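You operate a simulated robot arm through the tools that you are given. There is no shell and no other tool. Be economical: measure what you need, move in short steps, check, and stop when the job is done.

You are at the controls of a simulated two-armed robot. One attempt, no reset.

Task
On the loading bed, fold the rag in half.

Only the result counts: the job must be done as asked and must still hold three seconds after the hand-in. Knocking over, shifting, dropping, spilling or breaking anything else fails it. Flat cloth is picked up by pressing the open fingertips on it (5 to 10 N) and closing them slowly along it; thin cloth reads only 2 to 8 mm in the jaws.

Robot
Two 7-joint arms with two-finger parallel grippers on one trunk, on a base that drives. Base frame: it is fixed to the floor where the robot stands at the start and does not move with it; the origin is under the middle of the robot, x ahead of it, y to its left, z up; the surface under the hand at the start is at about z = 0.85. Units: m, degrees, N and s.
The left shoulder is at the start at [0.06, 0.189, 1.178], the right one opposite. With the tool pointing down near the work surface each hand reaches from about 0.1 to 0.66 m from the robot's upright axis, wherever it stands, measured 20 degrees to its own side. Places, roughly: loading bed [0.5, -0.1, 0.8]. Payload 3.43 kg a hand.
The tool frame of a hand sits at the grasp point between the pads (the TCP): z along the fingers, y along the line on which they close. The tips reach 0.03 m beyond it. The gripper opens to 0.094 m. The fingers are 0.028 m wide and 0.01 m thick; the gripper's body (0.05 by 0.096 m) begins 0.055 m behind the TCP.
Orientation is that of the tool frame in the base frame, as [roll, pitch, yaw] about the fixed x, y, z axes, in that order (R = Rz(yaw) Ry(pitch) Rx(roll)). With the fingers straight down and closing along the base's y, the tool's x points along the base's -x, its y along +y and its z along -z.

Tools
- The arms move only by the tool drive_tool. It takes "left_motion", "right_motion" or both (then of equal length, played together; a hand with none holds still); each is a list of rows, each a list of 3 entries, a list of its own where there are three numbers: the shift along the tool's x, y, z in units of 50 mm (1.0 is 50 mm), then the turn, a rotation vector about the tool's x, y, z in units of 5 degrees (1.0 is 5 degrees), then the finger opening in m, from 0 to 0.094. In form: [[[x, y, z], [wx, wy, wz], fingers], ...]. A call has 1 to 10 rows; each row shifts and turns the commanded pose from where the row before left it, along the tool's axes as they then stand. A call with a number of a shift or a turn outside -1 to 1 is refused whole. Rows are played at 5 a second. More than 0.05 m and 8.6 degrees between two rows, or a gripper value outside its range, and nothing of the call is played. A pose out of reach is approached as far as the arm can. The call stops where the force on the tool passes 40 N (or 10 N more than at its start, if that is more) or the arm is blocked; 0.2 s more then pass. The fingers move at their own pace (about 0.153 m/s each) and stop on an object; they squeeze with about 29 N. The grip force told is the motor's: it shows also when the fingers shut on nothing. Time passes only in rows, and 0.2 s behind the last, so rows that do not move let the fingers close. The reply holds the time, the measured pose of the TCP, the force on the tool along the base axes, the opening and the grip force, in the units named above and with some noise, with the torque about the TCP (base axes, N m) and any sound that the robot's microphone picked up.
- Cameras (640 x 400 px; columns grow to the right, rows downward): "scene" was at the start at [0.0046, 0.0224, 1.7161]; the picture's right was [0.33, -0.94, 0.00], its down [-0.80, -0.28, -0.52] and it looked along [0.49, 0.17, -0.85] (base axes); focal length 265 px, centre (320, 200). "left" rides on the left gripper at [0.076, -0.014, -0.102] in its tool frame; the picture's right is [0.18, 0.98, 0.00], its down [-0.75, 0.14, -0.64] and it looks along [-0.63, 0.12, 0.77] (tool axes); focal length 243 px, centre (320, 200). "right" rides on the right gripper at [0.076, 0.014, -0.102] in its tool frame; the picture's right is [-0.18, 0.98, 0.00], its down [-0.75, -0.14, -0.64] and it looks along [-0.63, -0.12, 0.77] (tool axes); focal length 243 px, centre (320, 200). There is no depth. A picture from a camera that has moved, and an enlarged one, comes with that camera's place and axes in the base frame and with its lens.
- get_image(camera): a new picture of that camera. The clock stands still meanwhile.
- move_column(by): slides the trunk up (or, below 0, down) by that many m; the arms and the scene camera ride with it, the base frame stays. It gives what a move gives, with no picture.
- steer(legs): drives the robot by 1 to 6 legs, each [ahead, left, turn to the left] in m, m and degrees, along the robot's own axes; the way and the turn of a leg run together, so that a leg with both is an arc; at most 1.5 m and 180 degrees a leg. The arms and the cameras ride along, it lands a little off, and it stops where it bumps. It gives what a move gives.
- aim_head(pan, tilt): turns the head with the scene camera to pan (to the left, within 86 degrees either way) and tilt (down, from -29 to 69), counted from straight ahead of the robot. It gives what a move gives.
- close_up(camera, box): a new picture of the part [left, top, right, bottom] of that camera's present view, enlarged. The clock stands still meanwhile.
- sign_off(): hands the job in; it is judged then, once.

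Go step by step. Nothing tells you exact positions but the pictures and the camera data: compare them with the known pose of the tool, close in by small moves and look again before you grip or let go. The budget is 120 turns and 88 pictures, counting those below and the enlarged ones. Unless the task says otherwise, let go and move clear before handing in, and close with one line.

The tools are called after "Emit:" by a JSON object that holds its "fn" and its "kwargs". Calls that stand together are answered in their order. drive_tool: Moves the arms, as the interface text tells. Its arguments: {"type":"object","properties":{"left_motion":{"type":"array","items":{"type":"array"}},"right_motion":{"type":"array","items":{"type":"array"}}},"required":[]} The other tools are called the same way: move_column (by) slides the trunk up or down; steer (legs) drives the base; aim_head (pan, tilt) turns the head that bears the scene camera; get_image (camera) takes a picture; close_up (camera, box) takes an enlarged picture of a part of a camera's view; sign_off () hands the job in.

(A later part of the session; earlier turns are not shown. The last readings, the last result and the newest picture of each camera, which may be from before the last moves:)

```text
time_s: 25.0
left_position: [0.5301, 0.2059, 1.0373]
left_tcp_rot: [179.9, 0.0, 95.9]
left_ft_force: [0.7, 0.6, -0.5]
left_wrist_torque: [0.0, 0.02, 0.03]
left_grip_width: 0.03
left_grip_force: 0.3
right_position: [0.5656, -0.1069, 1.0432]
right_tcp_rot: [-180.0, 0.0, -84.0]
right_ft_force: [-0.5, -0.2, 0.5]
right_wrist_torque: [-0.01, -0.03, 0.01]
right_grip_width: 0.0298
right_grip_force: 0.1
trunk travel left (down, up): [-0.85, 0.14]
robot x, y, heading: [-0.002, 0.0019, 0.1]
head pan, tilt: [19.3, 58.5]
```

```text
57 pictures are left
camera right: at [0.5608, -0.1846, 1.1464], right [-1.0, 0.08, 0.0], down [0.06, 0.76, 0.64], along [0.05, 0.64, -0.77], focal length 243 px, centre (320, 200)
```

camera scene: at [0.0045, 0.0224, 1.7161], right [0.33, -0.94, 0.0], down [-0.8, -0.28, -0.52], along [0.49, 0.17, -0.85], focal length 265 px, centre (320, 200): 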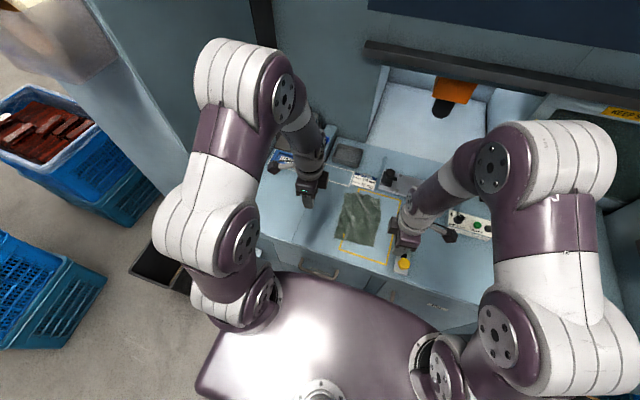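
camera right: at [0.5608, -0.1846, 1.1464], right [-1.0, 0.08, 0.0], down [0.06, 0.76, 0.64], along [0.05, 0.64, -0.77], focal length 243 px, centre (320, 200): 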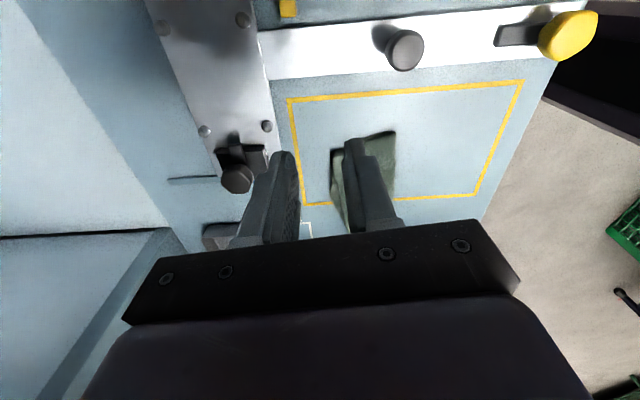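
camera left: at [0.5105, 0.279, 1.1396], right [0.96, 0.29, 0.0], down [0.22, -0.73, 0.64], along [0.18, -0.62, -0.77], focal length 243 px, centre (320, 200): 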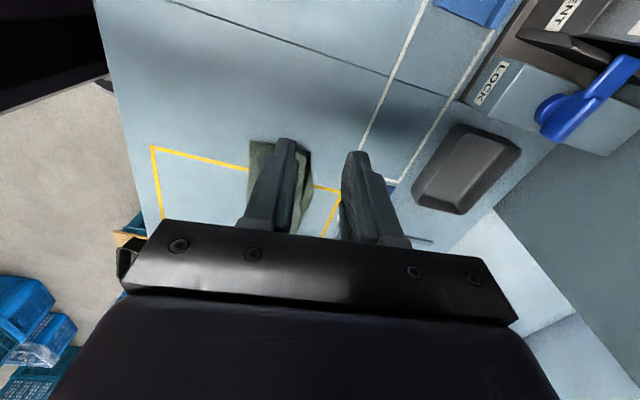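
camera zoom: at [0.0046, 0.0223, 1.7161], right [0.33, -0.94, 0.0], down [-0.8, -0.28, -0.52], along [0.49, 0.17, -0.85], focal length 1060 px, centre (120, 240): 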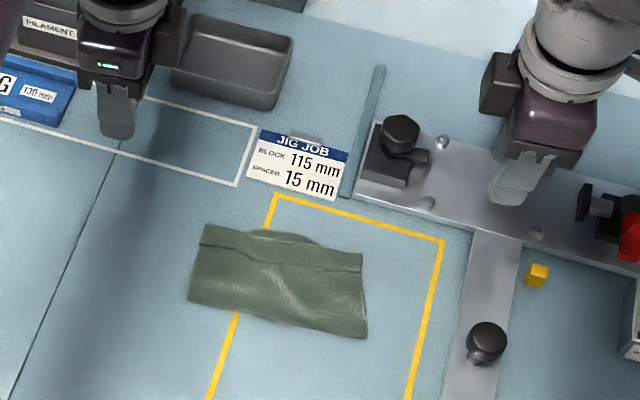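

The rag lies folded in a neat half with nothing else disturbed. I wait a couple of seconds to confirm it doesn't spring open.

Emit:
{"fn": "drive_tool", "kwargs": {"left_motion": [[[0, 0, 0], [0, 0, 0], 0.03], [[0, 0, 0], [0, 0, 0], 0.03], [[0, 0, 0], [0, 0, 0], 0.03], [[0, 0, 0], [0, 0, 0], 0.03], [[0, 0, 0], [0, 0, 0], 0.03], [[0, 0, 0], [0, 0, 0], 0.03], [[0, 0, 0], [0, 0, 0], 0.03], [[0, 0, 0], [0, 0, 0], 0.03], [[0, 0, 0], [0, 0, 0], 0.03], [[0, 0, 0], [0, 0, 0], 0.03]]}}

Emit:
{"fn": "close_up", "kwargs": {"camera": "scene", "box": [330, 175, 400, 235]}}

```text
time_s: 27.2
left_position: [0.529, 0.2048, 1.0369]
left_tcp_rot: [-179.9, 0.1, 96.0]
left_ft_force: [0.0, -0.2, -0.3]
left_wrist_torque: [0.04, 0.01, 0.01]
left_grip_width: 0.0298
left_grip_force: 0.0
right_position: [0.5664, -0.107, 1.044]
right_tcp_rot: [-180.0, 0.0, -84.0]
right_ft_force: [0.5, -0.4, 0.0]
right_wrist_torque: [0.02, 0.01, 0.04]
right_grip_width: 0.03
right_grip_force: 0.2
trunk travel left (down, up): [-0.85, 0.14]
robot x, y, heading: [0.0013, -0.0002, 0.3]
head pan, tilt: [19.3, 58.5]
```

```text
6.67 times, centred on (365, 205) of scene
camera zoom: at [0.0047, 0.0224, 1.7161], right [0.33, -0.94, 0.0], down [-0.8, -0.28, -0.52], along [0.49, 0.17, -0.85], focal length 1766 px, centre (20, 167)
```

zoom: 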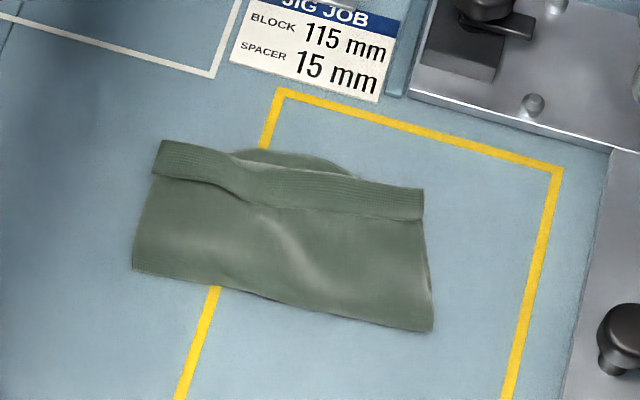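

It holds, but I see a line parallel to the far edge that may be a ~2 cm strip turned back on top. I look closer.

Emit:
{"fn": "close_up", "kwargs": {"camera": "scene", "box": [340, 185, 372, 205]}}

Emit:
{"fn": "close_up", "kwargs": {"camera": "scene", "box": [360, 187, 392, 207]}}

```text
16.00 times, centred on (356, 195) of scene
camera zoom: at [0.0047, 0.0224, 1.7161], right [0.33, -0.94, 0.0], down [-0.8, -0.28, -0.52], along [0.49, 0.17, -0.85], focal length 4239 px, centre (-256, 280)
```

zoom: 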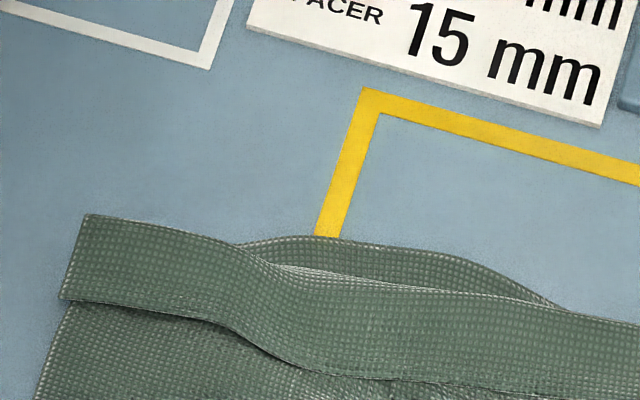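

```text
16.00 times, centred on (376, 197) of scene
camera zoom: at [0.0047, 0.0224, 1.7161], right [0.33, -0.94, 0.0], down [-0.8, -0.28, -0.52], along [0.49, 0.17, -0.85], focal length 4239 px, centre (-576, 248)
```

zoom: 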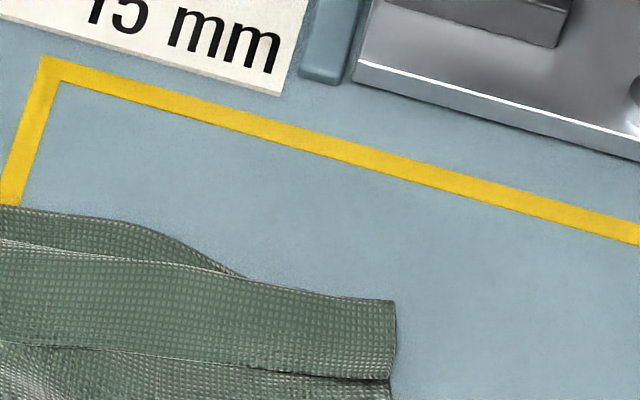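

It is indeed a ~2 cm strip of the edge turned back on top. I'll try gently brushing it outward with closed fingertips; first I come above the strip.

Emit:
{"fn": "drive_tool", "kwargs": {"left_motion": [[[-0.42, -0.014, 0.54], [0, 0, 0], 0.0], [[-0.42, -0.014, 0.54], [0, 0, 0], 0.0], [[-0.42, -0.014, 0.54], [0, 0, 0], 0.0], [[-0.42, -0.014, 0.54], [0, 0, 0], 0.0], [[-0.42, -0.014, 0.54], [0, 0, 0], 0.0]], "right_motion": [[[-0.432, 0.017, 0.57], [0, 0, 0], 0.0], [[-0.432, 0.017, 0.57], [0, 0, 0], 0.0], [[-0.432, 0.017, 0.57], [0, 0, 0], 0.0], [[-0.432, 0.017, 0.57], [0, 0, 0], 0.0], [[-0.432, 0.017, 0.57], [0, 0, 0], 0.0]]}}

Emit:
{"fn": "close_up", "kwargs": {"camera": "left", "box": [160, 40, 480, 240]}}

Emit:
{"fn": "close_up", "kwargs": {"camera": "right", "box": [160, 40, 480, 240]}}

```text
time_s: 28.4
left_position: [0.5403, 0.1031, 0.906]
left_tcp_rot: [-180.0, 0.0, 96.1]
left_ft_force: [-0.2, 0.2, 0.0]
left_wrist_torque: [-0.01, 0.01, 0.0]
left_grip_width: 0.0
left_grip_force: 29.4
right_position: [0.5545, -0.0002, 0.8983]
right_tcp_rot: [-180.0, 0.0, -84.0]
right_ft_force: [0.0, 0.4, -0.1]
right_wrist_torque: [0.0, 0.02, 0.01]
right_grip_width: 0.0
right_grip_force: 28.9
trunk travel left (down, up): [-0.85, 0.14]
robot x, y, heading: [0.0003, 0.0004, -0.2]
head pan, tilt: [19.3, 58.5]
```

```text
2.00 times, centred on (320, 140) of left
camera zoom: at [0.5203, 0.1764, 1.0073], right [0.96, 0.29, 0.0], down [0.22, -0.73, 0.64], along [0.18, -0.62, -0.77], focal length 485 px, centre (320, 320)
```

zoom: 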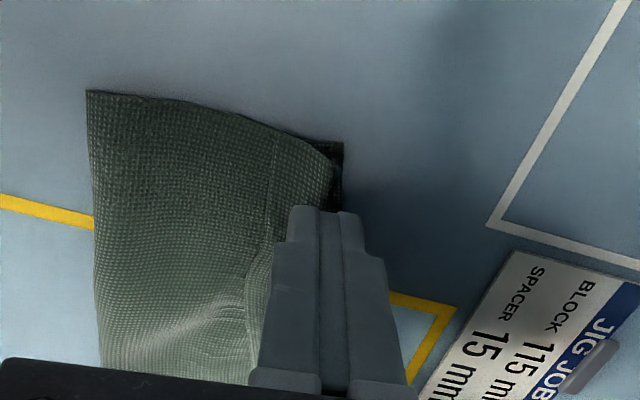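

```text
2.00 times, centred on (320, 140) of right
camera zoom: at [0.5489, -0.0765, 1.0003], right [-1.0, 0.08, 0.0], down [0.06, 0.76, 0.64], along [0.05, 0.64, -0.77], focal length 485 px, centre (320, 320)
```

zoom: 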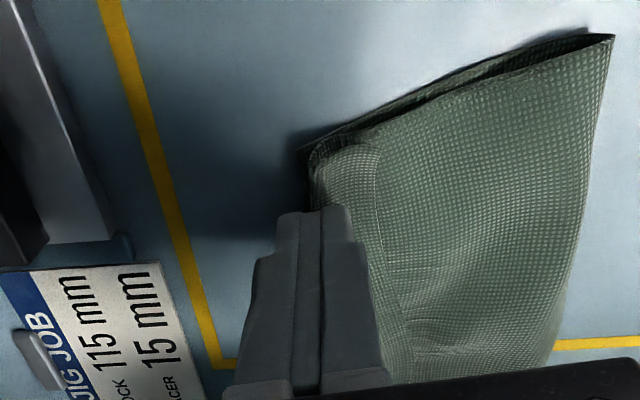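

The upper layer is a bit lofted, with the strip under my fingertips. I lower onto it gently.

Emit:
{"fn": "drive_tool", "kwargs": {"left_motion": [[[0, -0.1, 0.2], [0, 0, 0], 0.0], [[0, 0, 0.14], [0, 0, 0], 0.0], [[0, 0, 0.06], [0, 0, 0], 0.0], [[0, 0, 0.02], [0, 0, 0], 0.0]], "right_motion": [[[0, 0.1, 0.1], [0, 0, 0], 0.0], [[0, 0, 0.08], [0, 0, 0], 0.0], [[0, 0, 0.06], [0, 0, 0], 0.0], [[0, 0, 0.02], [0, 0, 0], 0.0]]}}

```text
time_s: 29.4
left_position: [0.5346, 0.102, 0.8829]
left_tcp_rot: [179.9, 0.0, 96.0]
left_ft_force: [0.4, 0.6, 6.5]
left_wrist_torque: [0.08, -0.01, 0.02]
left_grip_width: 0.0
left_grip_force: 29.2
right_position: [0.5482, -0.001, 0.8848]
right_tcp_rot: [180.0, 0.0, -84.0]
right_ft_force: [1.1, 0.6, 0.7]
right_wrist_torque: [-0.02, -0.04, 0.02]
right_grip_width: 0.0001
right_grip_force: 29.2
trunk travel left (down, up): [-0.85, 0.14]
robot x, y, heading: [0.0001, 0.0022, -0.2]
head pan, tilt: [19.3, 58.5]
```

Left ~6 N, right barely touching. I even that out and brush outward 3 cm slowly.

Emit:
{"fn": "drive_tool", "kwargs": {"left_motion": [[[0, 0, -0.01], [0, 0, 0], 0.0], [[0, 0.1, 0], [0, 0, 0], 0.0], [[0, 0.1, 0], [0, 0, 0], 0.0], [[0, 0.1, 0], [0, 0, 0], 0.0], [[0, 0.1, 0], [0, 0, 0], 0.0], [[0, 0.1, 0], [0, 0, 0], 0.0], [[0, 0.1, 0], [0, 0, 0], 0.0]], "right_motion": [[[0, 0, 0.03], [0, 0, 0], 0.0], [[0, -0.1, 0], [0, 0, 0], 0.0], [[0, -0.1, 0], [0, 0, 0], 0.0], [[0, -0.1, 0], [0, 0, 0], 0.0], [[0, -0.1, 0], [0, 0, 0], 0.0], [[0, -0.1, 0], [0, 0, 0], 0.0], [[0, -0.1, 0], [0, 0, 0], 0.0]]}}

Emit:
{"fn": "close_up", "kwargs": {"camera": "left", "box": [160, 40, 480, 240]}}

Emit:
{"fn": "close_up", "kwargs": {"camera": "right", "box": [160, 40, 480, 240]}}

```text
time_s: 31.0
left_position: [0.5634, 0.1047, 0.8837]
left_tcp_rot: [179.9, -0.1, 96.0]
left_ft_force: [-0.7, 0.3, 2.8]
left_wrist_torque: [-0.03, 0.03, 0.0]
left_grip_width: 0.0
left_grip_force: 29.2
right_position: [0.5773, 0.0008, 0.8849]
right_tcp_rot: [-180.0, 0.0, -83.9]
right_ft_force: [-2.5, -0.8, 10.7]
right_wrist_torque: [-0.06, 0.06, 0.01]
right_grip_width: 0.0
right_grip_force: 29.0
trunk travel left (down, up): [-0.85, 0.14]
robot x, y, heading: [0.0024, 0.0027, -0.2]
head pan, tilt: [19.3, 58.5]
```

```text
2.00 times, centred on (320, 140) of left
camera zoom: at [0.5433, 0.1785, 0.9869], right [0.96, 0.29, 0.0], down [0.22, -0.73, 0.64], along [0.18, -0.62, -0.77], focal length 485 px, centre (320, 320)
```

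zoom: 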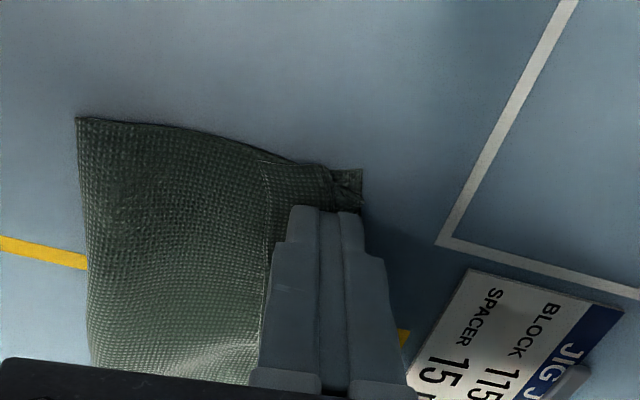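

```text
2.00 times, centred on (320, 140) of right
camera zoom: at [0.5715, -0.0759, 0.9858], right [-1.0, 0.08, 0.0], down [0.06, 0.76, 0.64], along [0.05, 0.64, -0.77], focal length 485 px, centre (320, 320)
```

zoom: 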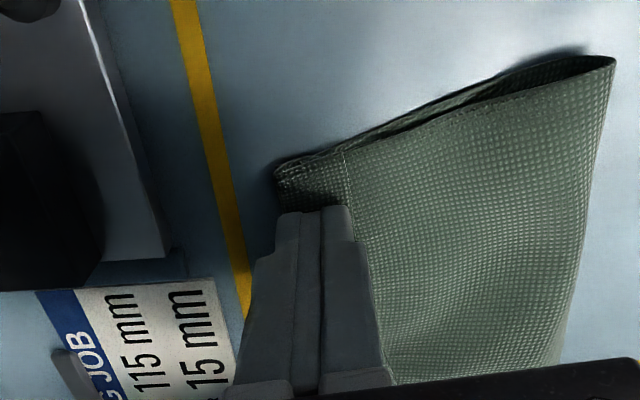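

The whole rag slid forward together (~3 cm) instead of unrolling. Better: put closed fingertips astride the strip's free edge and open them, which spreads strip and body apart. I lift and look.

Emit:
{"fn": "drive_tool", "kwargs": {"left_motion": [[[0, 0, -0.3], [0, 0, 0], 0.0], [[0.7, 0, -0.8], [0, 0, 0], 0.0], [[0.9, 0, 0], [0, 0, 0], 0.0], [[0.9, 0, 0], [0, 0, 0], 0.0]], "right_motion": [[[0, 0, -0.3], [0, 0, 0], 0.0], [[0.7, 0, -0.8], [0, 0, 0], 0.0], [[0.9, 0, 0], [0, 0, 0], 0.0], [[0.9, 0, 0], [0, 0, 0], 0.0]]}}

Emit:
{"fn": "close_up", "kwargs": {"camera": "scene", "box": [330, 170, 400, 230]}}

```text
refused: row 2 steps farther than a row can; nothing moved
```

```text
6.67 times, centred on (365, 200) of scene
camera zoom: at [0.0018, 0.0223, 1.7162], right [0.33, -0.94, 0.0], down [-0.8, -0.28, -0.52], along [0.49, 0.17, -0.85], focal length 1766 px, centre (20, 200)
```

zoom: 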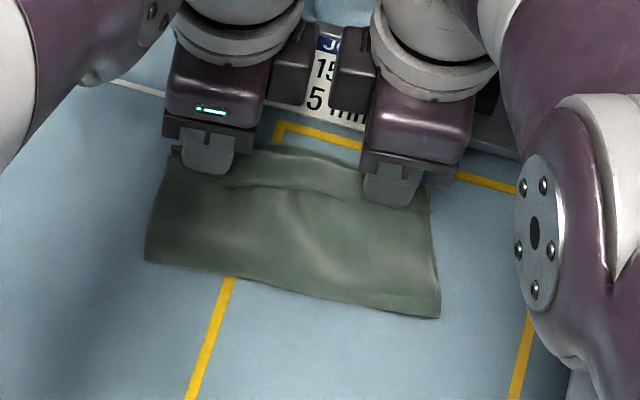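

That move was refused for step size. I retry with smaller steps.

Emit:
{"fn": "drive_tool", "kwargs": {"left_motion": [[[0, 0, -0.3], [0, 0, 0], 0.0], [[0.5, 0, -0.8], [0, 0, 0], 0.0], [[0.9, 0, 0], [0, 0, 0], 0.0], [[0.9, 0, 0], [0, 0, 0], 0.0]], "right_motion": [[[0, 0, -0.3], [0, 0, 0], 0.0], [[0.5, 0, -0.8], [0, 0, 0], 0.0], [[0.9, 0, 0], [0, 0, 0], 0.0], [[0.9, 0, 0], [0, 0, 0], 0.0]]}}

Emit:
{"fn": "close_up", "kwargs": {"camera": "scene", "box": [330, 170, 400, 230]}}

```text
time_s: 32.0
left_position: [0.5538, 0.2177, 0.9387]
left_tcp_rot: [180.0, -0.1, 96.0]
left_ft_force: [-0.3, 0.3, -0.6]
left_wrist_torque: [0.01, 0.0, 0.01]
left_grip_width: 0.0001
left_grip_force: 28.6
right_position: [0.5916, -0.117, 0.9371]
right_tcp_rot: [180.0, 0.0, -84.0]
right_ft_force: [0.6, 0.1, -0.1]
right_wrist_torque: [-0.01, 0.02, 0.02]
right_grip_width: 0.0
right_grip_force: 28.9
trunk travel left (down, up): [-0.85, 0.14]
robot x, y, heading: [-0.0016, -0.0013, -0.2]
head pan, tilt: [19.3, 58.5]
```

```text
6.67 times, centred on (365, 200) of scene
camera zoom: at [0.0047, 0.0223, 1.7161], right [0.33, -0.94, 0.0], down [-0.8, -0.28, -0.52], along [0.49, 0.17, -0.85], focal length 1766 px, centre (20, 200)
```

zoom: 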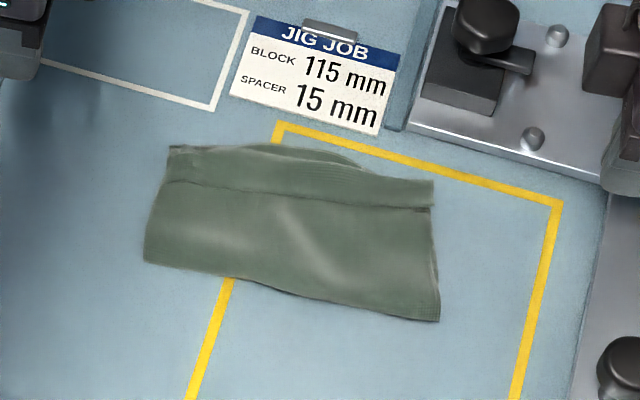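

The rag is intact, the strip's free edge running from about (.542,.12) to (.574,-.03). I position the closed fingertips over that free edge.

Emit:
{"fn": "drive_tool", "kwargs": {"left_motion": [[[-0.583, -0.0865, 0], [0, 0, 0], 0.0], [[-0.583, -0.0865, 0], [0, 0, 0], 0.0], [[-0.583, -0.0865, 0.4], [0, 0, 0], 0.0], [[-0.583, -0.0865, 0.47], [0, 0, 0], 0.0]], "right_motion": [[[-0.569, 0.049, 0], [0, 0, 0], 0.0], [[-0.569, 0.049, 0], [0, 0, 0], 0.0], [[-0.569, 0.049, 0.4], [0, 0, 0], 0.0], [[-0.569, 0.049, 0.44], [0, 0, 0], 0.0]]}}

Emit:
{"fn": "close_up", "kwargs": {"camera": "left", "box": [200, 60, 440, 260]}}

Emit:
{"fn": "close_up", "kwargs": {"camera": "right", "box": [200, 60, 440, 260]}}

```text
time_s: 33.0
left_position: [0.5485, 0.1043, 0.8957]
left_tcp_rot: [180.0, 0.0, 95.9]
left_ft_force: [0.4, -0.2, 0.0]
left_wrist_torque: [0.0, -0.01, 0.0]
left_grip_width: 0.0
left_grip_force: 28.9
right_position: [0.5683, -0.0012, 0.8972]
right_tcp_rot: [179.9, 0.1, -84.1]
right_ft_force: [0.4, 0.5, 0.2]
right_wrist_torque: [0.03, 0.02, 0.01]
right_grip_width: 0.0001
right_grip_force: 29.4
trunk travel left (down, up): [-0.85, 0.14]
robot x, y, heading: [-0.0036, 0.0002, 0.3]
head pan, tilt: [19.3, 58.5]
```

```text
2.00 times, centred on (320, 160) of left
camera zoom: at [0.5289, 0.1783, 0.9983], right [0.96, 0.29, 0.0], down [0.22, -0.73, 0.64], along [0.18, -0.62, -0.77], focal length 485 px, centre (320, 280)
```

zoom: 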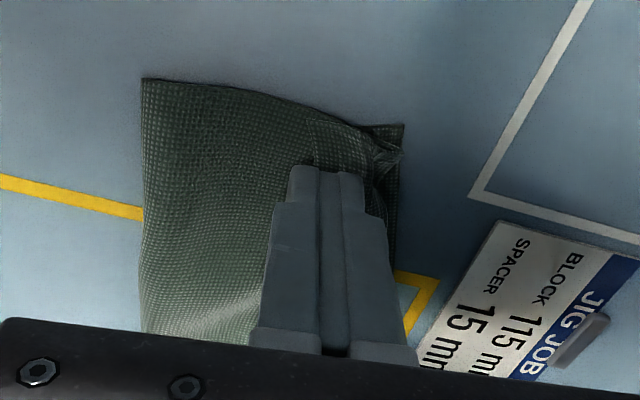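

```text
2.00 times, centred on (320, 160) of right
camera zoom: at [0.5626, -0.0788, 0.9999], right [-1.0, 0.08, 0.0], down [0.06, 0.76, 0.64], along [0.05, 0.64, -0.77], focal length 485 px, centre (320, 280)
```

zoom: 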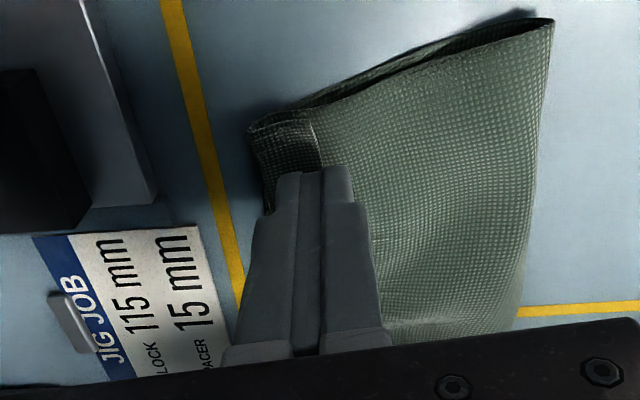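

Fingertip seams are within ~3 mm of the strip's free edge; I shift them back slightly and press down.

Emit:
{"fn": "drive_tool", "kwargs": {"left_motion": [[[0, -0.08, 0.1], [0, 0, 0], 0.0], [[0, 0, 0.1], [0, 0, 0], 0.0], [[0, 0, 0.05], [0, 0, 0], 0.0], [[0, 0, 0], [0, 0, 0], 0.0]], "right_motion": [[[0, 0.05, 0.1], [0, 0, 0], 0.0], [[0, 0, 0.1], [0, 0, 0], 0.0], [[0, 0, 0.07], [0, 0, 0], 0.0], [[0, 0, 0], [0, 0, 0], 0.0]]}}

```text
time_s: 34.0
left_position: [0.543, 0.1027, 0.8835]
left_tcp_rot: [179.9, 0.1, 96.0]
left_ft_force: [-0.1, 0.2, 3.6]
left_wrist_torque: [0.03, -0.02, 0.01]
left_grip_width: 0.0
left_grip_force: 29.5
right_position: [0.5661, -0.0016, 0.8825]
right_tcp_rot: [-179.9, 0.1, -84.0]
right_ft_force: [-0.1, 0.2, 4.3]
right_wrist_torque: [-0.06, -0.09, -0.01]
right_grip_width: 0.0
right_grip_force: 29.3
trunk travel left (down, up): [-0.85, 0.14]
robot x, y, heading: [-0.0024, 0.0015, -0.1]
head pan, tilt: [19.3, 58.5]
```

About 4 N each. I press a touch more and open the fingers slowly to spread strip and body.

Emit:
{"fn": "drive_tool", "kwargs": {"left_motion": [[[0, 0, 0.015], [0, 0, 0], 0.0], [[0, 0, 0], [0, 0, 0], 0.005], [[0, 0, 0], [0, 0, 0], 0.01], [[0, 0, 0], [0, 0, 0], 0.015], [[0, 0, 0], [0, 0, 0], 0.02], [[0, 0, 0], [0, 0, 0], 0.025], [[0, 0, 0], [0, 0, 0], 0.03], [[0, 0, 0], [0, 0, 0], 0.035], [[0, 0, 0], [0, 0, 0], 0.04]], "right_motion": [[[0, 0, 0.015], [0, 0, 0], 0.0], [[0, 0, 0], [0, 0, 0], 0.005], [[0, 0, 0], [0, 0, 0], 0.01], [[0, 0, 0], [0, 0, 0], 0.015], [[0, 0, 0], [0, 0, 0], 0.02], [[0, 0, 0], [0, 0, 0], 0.025], [[0, 0, 0], [0, 0, 0], 0.03], [[0, 0, 0], [0, 0, 0], 0.035], [[0, 0, 0], [0, 0, 0], 0.04]]}}

Emit:
{"fn": "close_up", "kwargs": {"camera": "left", "box": [200, 60, 440, 260]}}

Emit:
{"fn": "close_up", "kwargs": {"camera": "right", "box": [200, 60, 440, 260]}}

```text
time_s: 36.0
left_position: [0.5403, 0.1024, 0.8845]
left_tcp_rot: [180.0, 0.0, 96.0]
left_ft_force: [1.6, 0.2, 3.0]
left_wrist_torque: [0.02, -0.05, -0.01]
left_grip_width: 0.0379
left_grip_force: 0.0
right_position: [0.5632, -0.0013, 0.8825]
right_tcp_rot: [-179.9, 0.1, -83.9]
right_ft_force: [-2.8, 0.4, 15.2]
right_wrist_torque: [-0.08, -0.25, 0.03]
right_grip_width: 0.0379
right_grip_force: 0.0
trunk travel left (down, up): [-0.85, 0.14]
robot x, y, heading: [0.0035, -0.0017, 0.0]
head pan, tilt: [19.3, 58.5]
```

```text
2.00 times, centred on (320, 160) of left
camera zoom: at [0.5213, 0.176, 0.9863], right [0.96, 0.29, 0.0], down [0.22, -0.73, 0.64], along [0.19, -0.62, -0.77], focal length 485 px, centre (320, 280)
```

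zoom: 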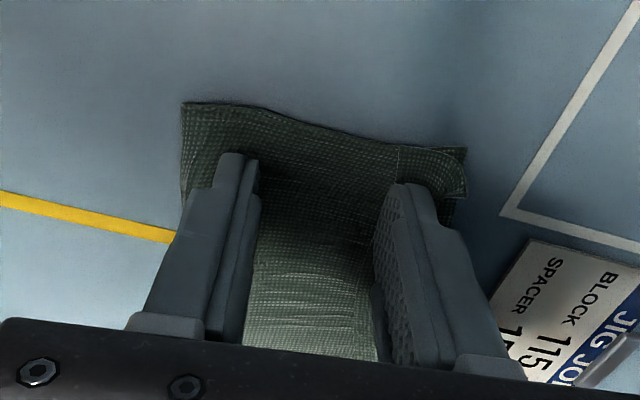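

```text
2.00 times, centred on (320, 160) of right
camera zoom: at [0.5576, -0.0783, 0.9854], right [-1.0, 0.08, 0.0], down [0.06, 0.76, 0.64], along [0.05, 0.64, -0.77], focal length 485 px, centre (320, 280)
```

zoom: 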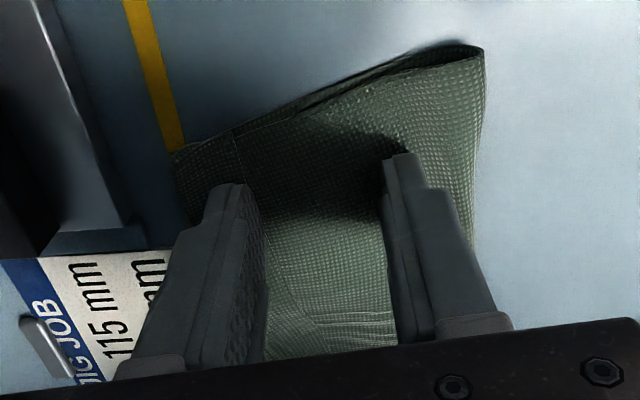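

The layers stuck together and mostly just stretched. I lift clear and inspect what this left.

Emit:
{"fn": "drive_tool", "kwargs": {"left_motion": [[[0, 0, -0.3], [0, 0, 0], 0.038], [[0.5, 0, -0.8], [0, 0, 0], 0.038], [[0.9, 0, 0], [0, 0, 0], 0.038], [[0.9, 0, 0], [0, 0, 0], 0.038]], "right_motion": [[[0, 0, -0.3], [0, 0, 0], 0.038], [[0.5, 0, -0.8], [0, 0, 0], 0.038], [[0.9, 0, 0], [0, 0, 0], 0.038], [[0.9, 0, 0], [0, 0, 0], 0.038]]}}

Emit:
{"fn": "close_up", "kwargs": {"camera": "scene", "box": [330, 170, 400, 230]}}

Emit:
{"fn": "close_up", "kwargs": {"camera": "right", "box": [200, 60, 440, 260]}}

```text
time_s: 37.0
left_position: [0.5341, 0.2166, 0.9347]
left_tcp_rot: [-179.9, 0.0, 96.0]
left_ft_force: [-0.1, 0.0, -0.1]
left_wrist_torque: [-0.01, 0.02, 0.0]
left_grip_width: 0.038
left_grip_force: 0.2
right_position: [0.5807, -0.1134, 0.9391]
right_tcp_rot: [-180.0, -0.1, -84.0]
right_ft_force: [0.2, 0.7, 0.6]
right_wrist_torque: [0.0, 0.01, 0.02]
right_grip_width: 0.0381
right_grip_force: 0.0
trunk travel left (down, up): [-0.85, 0.14]
robot x, y, heading: [0.0001, 0.0003, 0.0]
head pan, tilt: [19.3, 58.5]
```

```text
6.67 times, centred on (365, 200) of scene
camera zoom: at [0.0052, 0.0228, 1.7161], right [0.33, -0.94, 0.0], down [-0.8, -0.28, -0.52], along [0.49, 0.17, -0.85], focal length 1766 px, centre (20, 200)
```

zoom: 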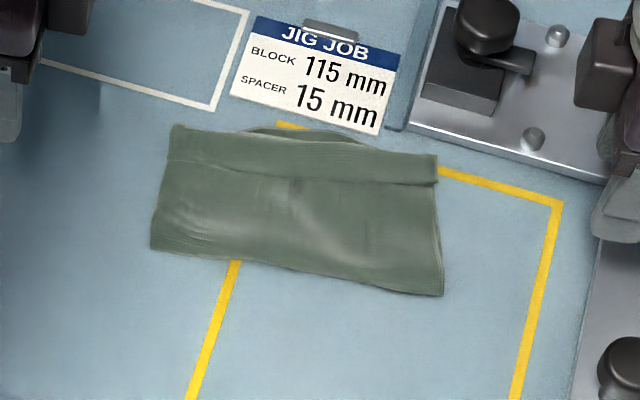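

```text
2.00 times, centred on (320, 160) of right
camera zoom: at [0.5738, -0.1909, 1.0412], right [-1.0, 0.08, 0.0], down [0.06, 0.76, 0.64], along [0.05, 0.64, -0.77], focal length 485 px, centre (320, 280)
```

zoom: 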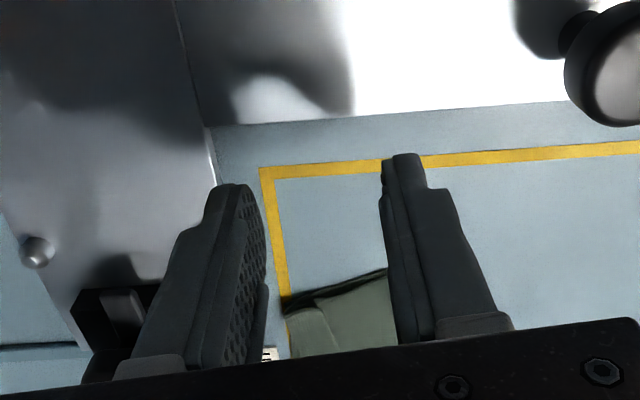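

The strip is unchanged and the rag slid near the label. I'll redo this more cleanly: first drag the rag back toward me with pressed closed fingertips, then reopen the fold and regrasp nearer the edge.

Emit:
{"fn": "drive_tool", "kwargs": {"left_motion": [[[-0.583, -0.031, 0], [0, 0, 0], 0.0], [[-0.583, -0.031, 0], [0, 0, 0], 0.0], [[-0.583, -0.031, 0.4], [0, 0, 0], 0.0], [[-0.583, -0.031, 0.4], [0, 0, 0], 0.0], [[0, 0, 0.14], [0, 0, 0], 0.0], [[0, 0, 0.06], [0, 0, 0], 0.0]], "right_motion": [[[-0.566, 0.055, 0], [0, 0, 0], 0.0], [[-0.566, 0.055, 0], [0, 0, 0], 0.0], [[-0.566, 0.055, 0.44], [0, 0, 0], 0.0], [[-0.566, 0.055, 0.44], [0, 0, 0], 0.0], [[0, 0, 0.14], [0, 0, 0], 0.0], [[0, 0, 0.06], [0, 0, 0], 0.0]]}}

```text
time_s: 38.4
left_position: [0.5372, 0.0988, 0.8866]
left_tcp_rot: [180.0, 0.1, 96.1]
left_ft_force: [-0.2, -0.8, 0.2]
left_wrist_torque: [-0.02, -0.03, -0.02]
left_grip_width: 0.0
left_grip_force: 28.8
right_position: [0.5541, -0.002, 0.8823]
right_tcp_rot: [-179.8, -0.1, -83.9]
right_ft_force: [-0.2, 0.1, 6.5]
right_wrist_torque: [-0.06, 0.0, 0.01]
right_grip_width: 0.0
right_grip_force: 29.4
trunk travel left (down, up): [-0.85, 0.14]
robot x, y, heading: [0.0049, 0.002, -0.1]
head pan, tilt: [19.3, 58.5]
```

Right is at ~6 N; left needs ~4 mm more. Then I drag back toward me, slightly more on the right to square the rag.

Emit:
{"fn": "drive_tool", "kwargs": {"left_motion": [[[0, 0, 0.06], [0, 0, 0], 0.0], [[0, 0, 0.03], [0, 0, 0], 0.0], [[0, -0.1375, 0], [0, 0, 0], 0.0], [[0, -0.1375, 0], [0, 0, 0], 0.0], [[0, -0.1375, 0], [0, 0, 0], 0.0], [[0, -0.1375, 0], [0, 0, 0], 0.0], [[0, -0.1375, 0], [0, 0, 0], 0.0], [[0, -0.1375, 0], [0, 0, 0], 0.0], [[0, -0.1375, 0], [0, 0, 0], 0.0], [[0, -0.1375, 0], [0, 0, 0], 0.0]], "right_motion": [[[0, 0, 0], [0, 0, 0], 0.0], [[0, 0, 0], [0, 0, 0], 0.0], [[0, 0.1625, 0], [0, 0, 0], 0.0], [[0, 0.1625, 0], [0, 0, 0], 0.0], [[0, 0.1625, 0], [0, 0, 0], 0.0], [[0, 0.1625, 0], [0, 0, 0], 0.0], [[0, 0.1625, 0], [0, 0, 0], 0.0], [[0, 0.1625, 0], [0, 0, 0], 0.0], [[0, 0.1625, 0], [0, 0, 0], 0.0], [[0, 0.1625, 0], [0, 0, 0], 0.0]]}}

Emit:
{"fn": "drive_tool", "kwargs": {"left_motion": [[[0, 0, -0.3], [0, 0, 0], 0.0], [[0.5, 0, -0.8], [0, 0, 0], 0.034], [[0.9, 0, 0], [0, 0, 0], 0.034], [[0.9, 0, 0], [0, 0, 0], 0.034]], "right_motion": [[[0, 0, -0.3], [0, 0, 0], 0.0], [[0.5, 0, -0.8], [0, 0, 0], 0.034], [[0.9, 0, 0], [0, 0, 0], 0.034], [[0.9, 0, 0], [0, 0, 0], 0.034]]}}

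Emit:
{"fn": "close_up", "kwargs": {"camera": "scene", "box": [330, 170, 400, 230]}}

```text
time_s: 40.6
left_position: [0.482, 0.0939, 0.8847]
left_tcp_rot: [179.9, 0.0, 96.0]
left_ft_force: [0.4, -0.3, 0.2]
left_wrist_torque: [0.01, 0.01, -0.04]
left_grip_width: 0.0
left_grip_force: 28.9
right_position: [0.489, -0.0104, 0.8822]
right_tcp_rot: [-179.9, 0.0, -84.0]
right_ft_force: [2.2, 0.4, 11.4]
right_wrist_torque: [-0.12, -0.11, -0.02]
right_grip_width: 0.0
right_grip_force: 29.3
trunk travel left (down, up): [-0.85, 0.14]
robot x, y, heading: [-0.0004, 0.0004, -0.2]
head pan, tilt: [19.3, 58.5]
```

```text
time_s: 41.6
left_position: [0.4684, 0.2074, 0.9425]
left_tcp_rot: [180.0, 0.0, 96.0]
left_ft_force: [0.3, -0.1, -0.8]
left_wrist_torque: [0.0, 0.01, -0.01]
left_grip_width: 0.0339
left_grip_force: 0.0
right_position: [0.5053, -0.1255, 0.9369]
right_tcp_rot: [179.8, 0.0, -84.0]
right_ft_force: [-0.4, -0.3, -0.2]
right_wrist_torque: [0.0, 0.0, 0.01]
right_grip_width: 0.0342
right_grip_force: 0.1
trunk travel left (down, up): [-0.85, 0.14]
robot x, y, heading: [-0.0029, 0.0023, -0.1]
head pan, tilt: [19.3, 58.5]
```

```text
6.67 times, centred on (365, 200) of scene
camera zoom: at [0.0049, 0.0226, 1.7161], right [0.33, -0.94, 0.0], down [-0.8, -0.28, -0.52], along [0.49, 0.17, -0.85], focal length 1766 px, centre (20, 200)
```

zoom: 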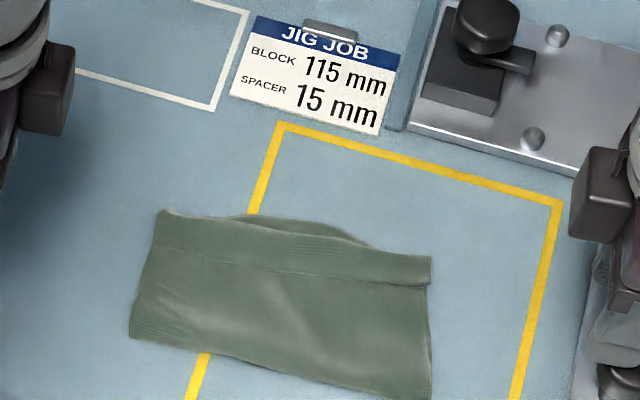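

The rag followed back as one. Now I hover with open fingers spanning the turned-back strip, ready to lift the upper layer.

Emit:
{"fn": "drive_tool", "kwargs": {"left_motion": [[[-0.6045, 0.151, 0], [0, 0, 0], 0.034], [[-0.6045, 0.151, 0], [0, 0, 0], 0.034], [[-0.6045, 0.151, 0.5], [0, 0, 0], 0.034], [[-0.6045, 0.151, 0.55], [0, 0, 0], 0.034]], "right_motion": [[[-0.55, -0.16, 0], [0, 0, 0], 0.034], [[-0.55, -0.16, 0], [0, 0, 0], 0.034], [[-0.55, -0.16, 0.45], [0, 0, 0], 0.034], [[-0.55, -0.16, 0.49], [0, 0, 0], 0.034]]}}

Emit:
{"fn": "close_up", "kwargs": {"camera": "left", "box": [200, 60, 440, 260]}}

Emit:
{"fn": "close_up", "kwargs": {"camera": "right", "box": [200, 60, 440, 260]}}

```text
time_s: 42.6
left_position: [0.5172, 0.0922, 0.8831]
left_tcp_rot: [-180.0, 0.0, 96.1]
left_ft_force: [-0.3, -0.3, 0.3]
left_wrist_torque: [0.02, 0.01, -0.01]
left_grip_width: 0.0342
left_grip_force: 0.0
right_position: [0.5271, -0.015, 0.8848]
right_tcp_rot: [179.9, 0.0, -84.0]
right_ft_force: [-0.5, 0.2, 0.8]
right_wrist_torque: [-0.04, 0.03, 0.0]
right_grip_width: 0.0339
right_grip_force: 0.1
trunk travel left (down, up): [-0.85, 0.14]
robot x, y, heading: [-0.0007, 0.0063, -0.1]
head pan, tilt: [19.3, 58.5]
```

```text
2.00 times, centred on (320, 160) of left
camera zoom: at [0.4967, 0.1665, 0.9859], right [0.96, 0.29, 0.0], down [0.22, -0.73, 0.64], along [0.18, -0.62, -0.77], focal length 485 px, centre (320, 280)
```

zoom: 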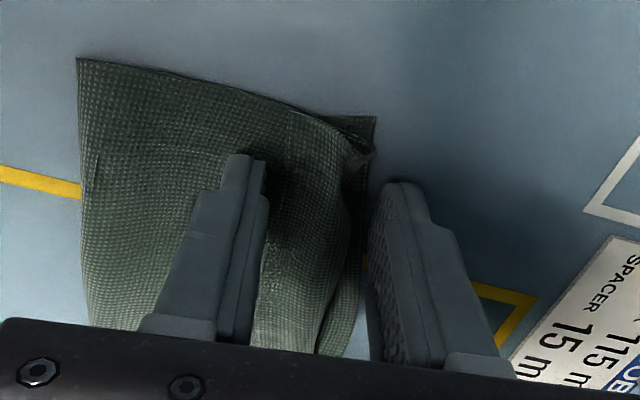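

```text
2.00 times, centred on (320, 160) of right
camera zoom: at [0.5201, -0.092, 0.9878], right [-1.0, 0.08, 0.0], down [0.06, 0.76, 0.64], along [0.05, 0.64, -0.77], focal length 485 px, centre (320, 280)
```

zoom: 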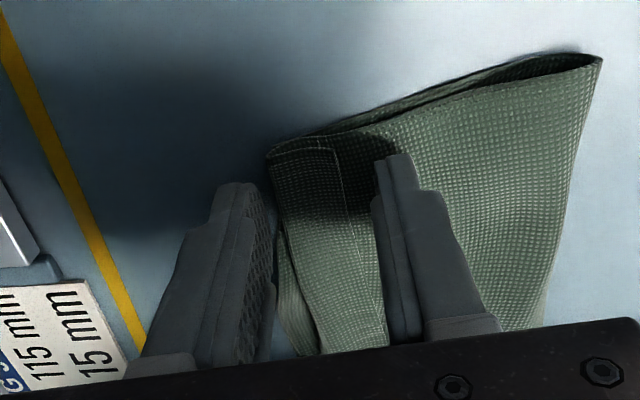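

Tips hover ~3–4 mm above the table, bracketing the strip. I shift the left back 5 mm and close at this height so only the lofted upper layer is caught.

Emit:
{"fn": "drive_tool", "kwargs": {"left_motion": [[[0, -0.1, 0], [0, 0, 0], 0.034], [[0, 0, 0], [0, 0, 0], 0.03], [[0, 0, 0], [0, 0, 0], 0.025], [[0, 0, 0], [0, 0, 0], 0.02], [[0, 0, 0], [0, 0, 0], 0.015], [[0, 0, 0], [0, 0, 0], 0.01], [[0, 0, 0], [0, 0, 0], 0.005], [[0, 0, 0], [0, 0, 0], 0.0], [[0, 0, 0], [0, 0, 0], 0.0]], "right_motion": [[[0, 0, 0.02], [0, 0, 0], 0.034], [[0, 0, 0], [0, 0, 0], 0.03], [[0, 0, 0], [0, 0, 0], 0.025], [[0, 0, 0], [0, 0, 0], 0.02], [[0, 0, 0], [0, 0, 0], 0.015], [[0, 0, 0], [0, 0, 0], 0.01], [[0, 0, 0], [0, 0, 0], 0.005], [[0, 0, 0], [0, 0, 0], 0.0], [[0, 0, 0], [0, 0, 0], 0.0]]}}

Emit:
{"fn": "close_up", "kwargs": {"camera": "left", "box": [200, 60, 440, 260]}}

Emit:
{"fn": "close_up", "kwargs": {"camera": "right", "box": [200, 60, 440, 260]}}

```text
time_s: 44.6
left_position: [0.5097, 0.0908, 0.8835]
left_tcp_rot: [-179.9, -0.1, 96.1]
left_ft_force: [0.0, -0.1, 0.1]
left_wrist_torque: [0.01, 0.01, -0.01]
left_grip_width: 0.0027
left_grip_force: 28.8
right_position: [0.5228, -0.0153, 0.8864]
right_tcp_rot: [180.0, 0.0, -84.0]
right_ft_force: [0.6, 0.2, 1.4]
right_wrist_torque: [0.02, -0.01, -0.02]
right_grip_width: 0.0028
right_grip_force: 29.6
trunk travel left (down, up): [-0.85, 0.14]
robot x, y, heading: [-0.0006, -0.0032, -0.0]
head pan, tilt: [19.3, 58.5]
```

```text
2.00 times, centred on (320, 160) of left
camera zoom: at [0.4897, 0.165, 0.9869], right [0.96, 0.29, 0.0], down [0.22, -0.73, 0.64], along [0.18, -0.62, -0.77], focal length 485 px, centre (320, 280)
```

zoom: 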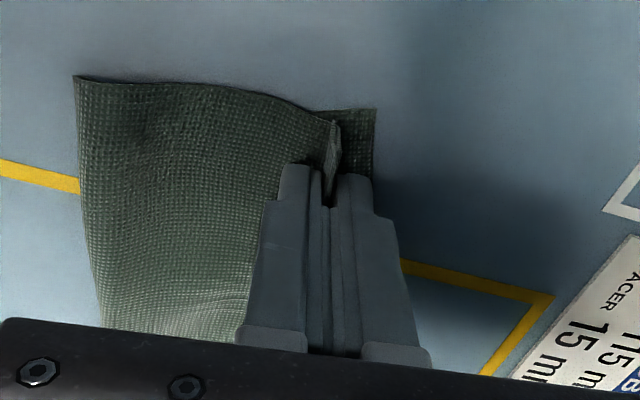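

```text
2.00 times, centred on (320, 160) of right
camera zoom: at [0.5178, -0.0916, 0.9887], right [-1.0, 0.08, 0.0], down [0.06, 0.76, 0.64], along [0.05, 0.64, -0.77], focal length 485 px, centre (320, 280)
```

zoom: 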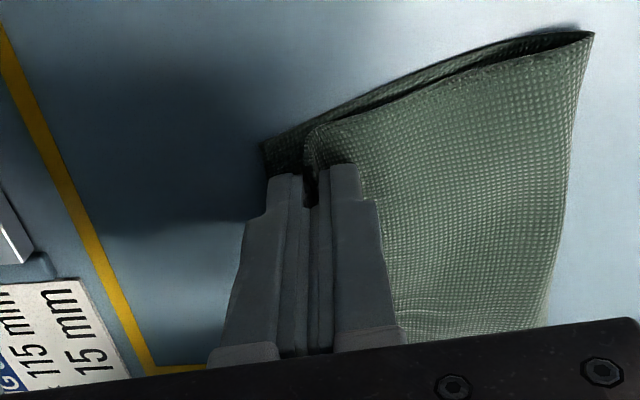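

Only the upper layer's end is caught in both hands (2.7 mm), standing upright. I lift 3 cm and look.

Emit:
{"fn": "drive_tool", "kwargs": {"left_motion": [[[0, 0, -0.2], [0, 0, 0], 0.0], [[0, 0, -0.2], [0, 0, 0], 0.0], [[0, 0, -0.2], [0, 0, 0], 0.0], [[0, 0, 0], [0, 0, 0], 0.0]], "right_motion": [[[0, 0, -0.2], [0, 0, 0], 0.0], [[0, 0, -0.2], [0, 0, 0], 0.0], [[0, 0, -0.2], [0, 0, 0], 0.0], [[0, 0, 0], [0, 0, 0], 0.0]]}}

Emit:
{"fn": "close_up", "kwargs": {"camera": "left", "box": [200, 60, 440, 260]}}

Emit:
{"fn": "close_up", "kwargs": {"camera": "right", "box": [200, 60, 440, 260]}}

Emit:
{"fn": "close_up", "kwargs": {"camera": "scene", "box": [330, 170, 400, 230]}}

```text
time_s: 45.6
left_position: [0.5069, 0.0895, 0.9163]
left_tcp_rot: [-179.9, 0.1, 96.0]
left_ft_force: [-0.4, 0.1, 0.1]
left_wrist_torque: [0.03, -0.01, 0.02]
left_grip_width: 0.0028
left_grip_force: 28.2
right_position: [0.5221, -0.0123, 0.9174]
right_tcp_rot: [-180.0, 0.0, -84.0]
right_ft_force: [0.6, 0.4, 0.6]
right_wrist_torque: [0.0, 0.01, 0.04]
right_grip_width: 0.0031
right_grip_force: 29.1
trunk travel left (down, up): [-0.85, 0.14]
robot x, y, heading: [-0.002, -0.0028, -0.1]
head pan, tilt: [19.3, 58.5]
```

```text
2.00 times, centred on (320, 160) of left
camera zoom: at [0.4862, 0.1642, 1.0179], right [0.96, 0.29, 0.0], down [0.22, -0.73, 0.64], along [0.18, -0.62, -0.77], focal length 485 px, centre (320, 280)
```

zoom: 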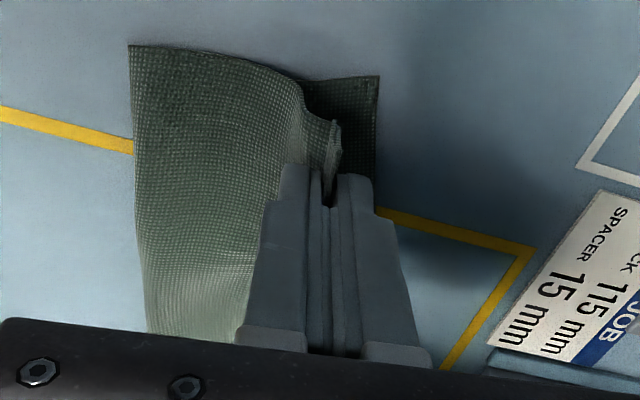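

```text
2.00 times, centred on (320, 160) of right
camera zoom: at [0.5163, -0.0893, 1.0203], right [-1.0, 0.08, 0.0], down [0.06, 0.76, 0.64], along [0.05, 0.64, -0.77], focal length 485 px, centre (320, 280)
```

zoom: 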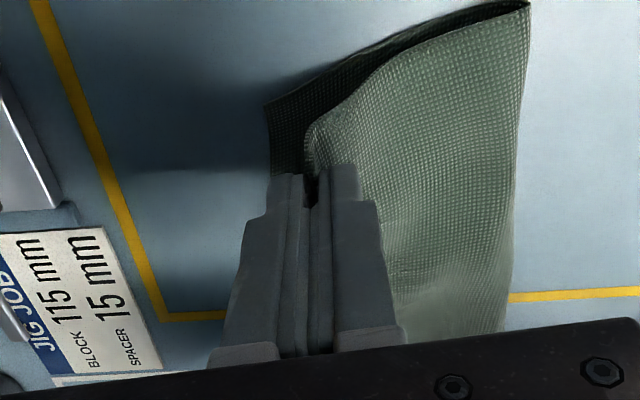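

```text
6.67 times, centred on (365, 200) of scene
camera zoom: at [0.0048, 0.0224, 1.7161], right [0.33, -0.94, 0.0], down [-0.8, -0.28, -0.52], along [0.49, 0.17, -0.85], focal length 1766 px, centre (20, 200)
```

zoom: 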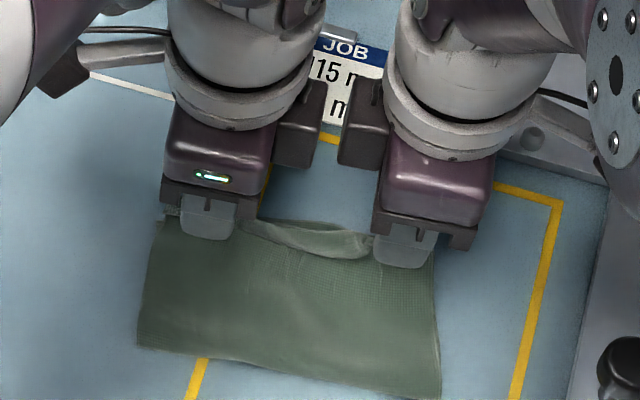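

The strip looks different now, possibly standing up on its own edge. I zoom on the span between the hands.

Emit:
{"fn": "close_up", "kwargs": {"camera": "scene", "box": [346, 190, 382, 214]}}

Emit:
{"fn": "close_up", "kwargs": {"camera": "left", "box": [300, 85, 350, 120]}}

Emit:
{"fn": "close_up", "kwargs": {"camera": "right", "box": [290, 85, 350, 125]}}

```text
16.00 times, centred on (364, 202) of scene
camera zoom: at [0.0048, 0.0224, 1.7161], right [0.33, -0.94, 0.0], down [-0.8, -0.28, -0.52], along [0.49, 0.17, -0.85], focal length 4239 px, centre (-384, 168)
```

zoom: 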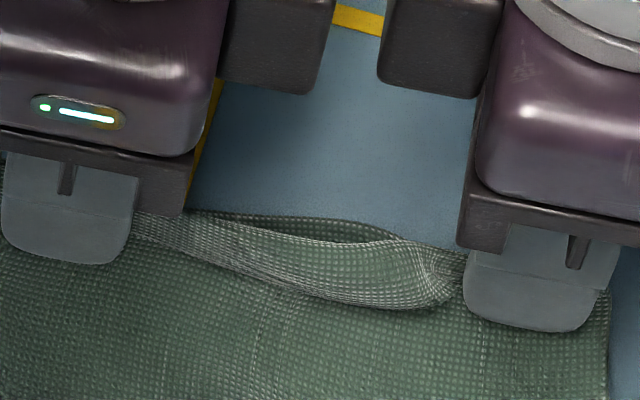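

```text
11.43 times, centred on (325, 102) of left
camera zoom: at [0.4862, 0.1642, 1.0179], right [0.96, 0.29, 0.0], down [0.22, -0.73, 0.64], along [0.18, -0.62, -0.77], focal length 2773 px, centre (263, 1314)
```

zoom: 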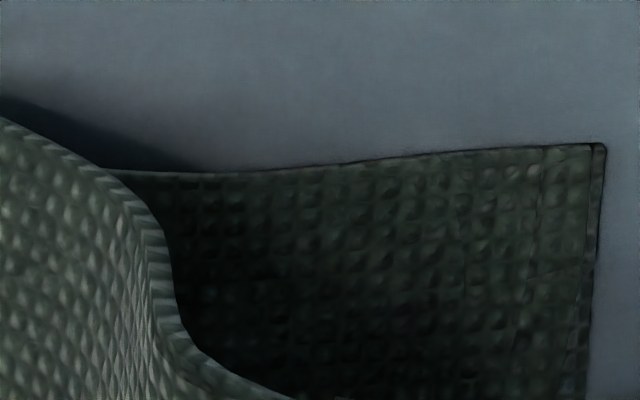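

```text
10.00 times, centred on (320, 105) of right
camera zoom: at [0.5163, -0.0893, 1.0203], right [-1.0, 0.08, 0.0], down [0.06, 0.76, 0.64], along [0.05, 0.64, -0.77], focal length 2426 px, centre (320, 1150)
```

zoom: 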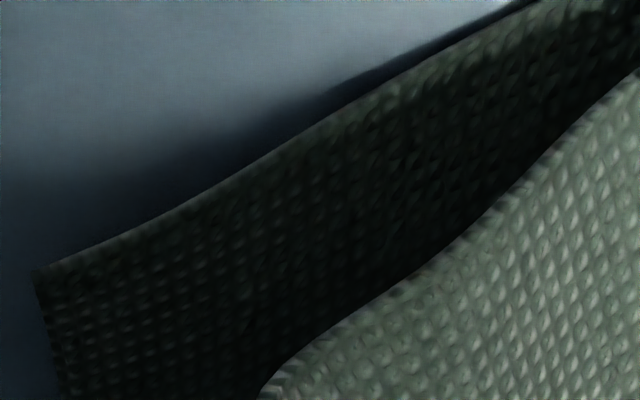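

I zoom on the right spots: the cloth's side profile right at each fingertip.

Emit:
{"fn": "close_up", "kwargs": {"camera": "left", "box": [340, 95, 400, 165]}}

Emit:
{"fn": "close_up", "kwargs": {"camera": "right", "box": [325, 100, 385, 170]}}

```text
5.71 times, centred on (370, 130) of left
camera zoom: at [0.4862, 0.1642, 1.0179], right [0.96, 0.29, 0.0], down [0.22, -0.73, 0.64], along [0.18, -0.62, -0.77], focal length 1386 px, centre (34, 600)
```

zoom: 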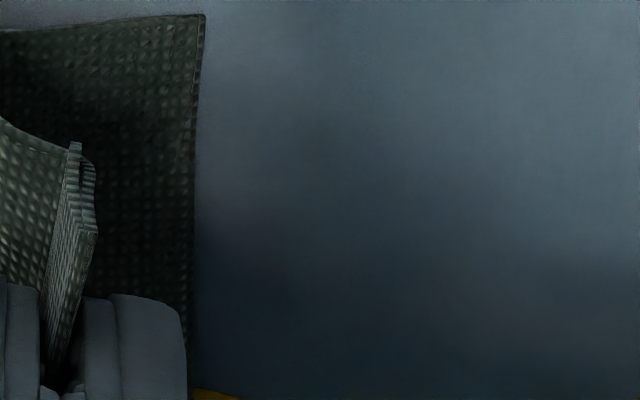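

```text
5.71 times, centred on (355, 135) of right
camera zoom: at [0.5163, -0.0893, 1.0203], right [-1.0, 0.08, 0.0], down [0.06, 0.76, 0.64], along [0.05, 0.64, -0.77], focal length 1386 px, centre (120, 571)
```

zoom: 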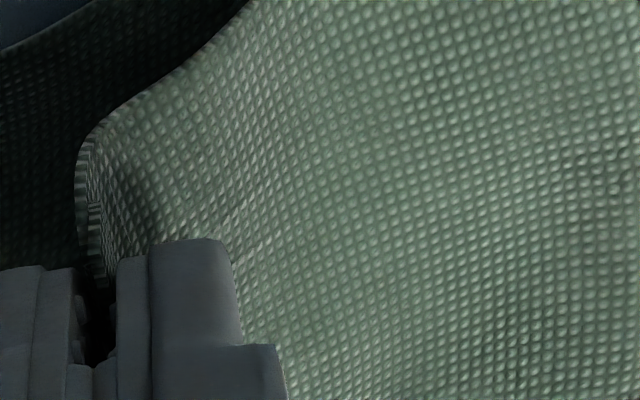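

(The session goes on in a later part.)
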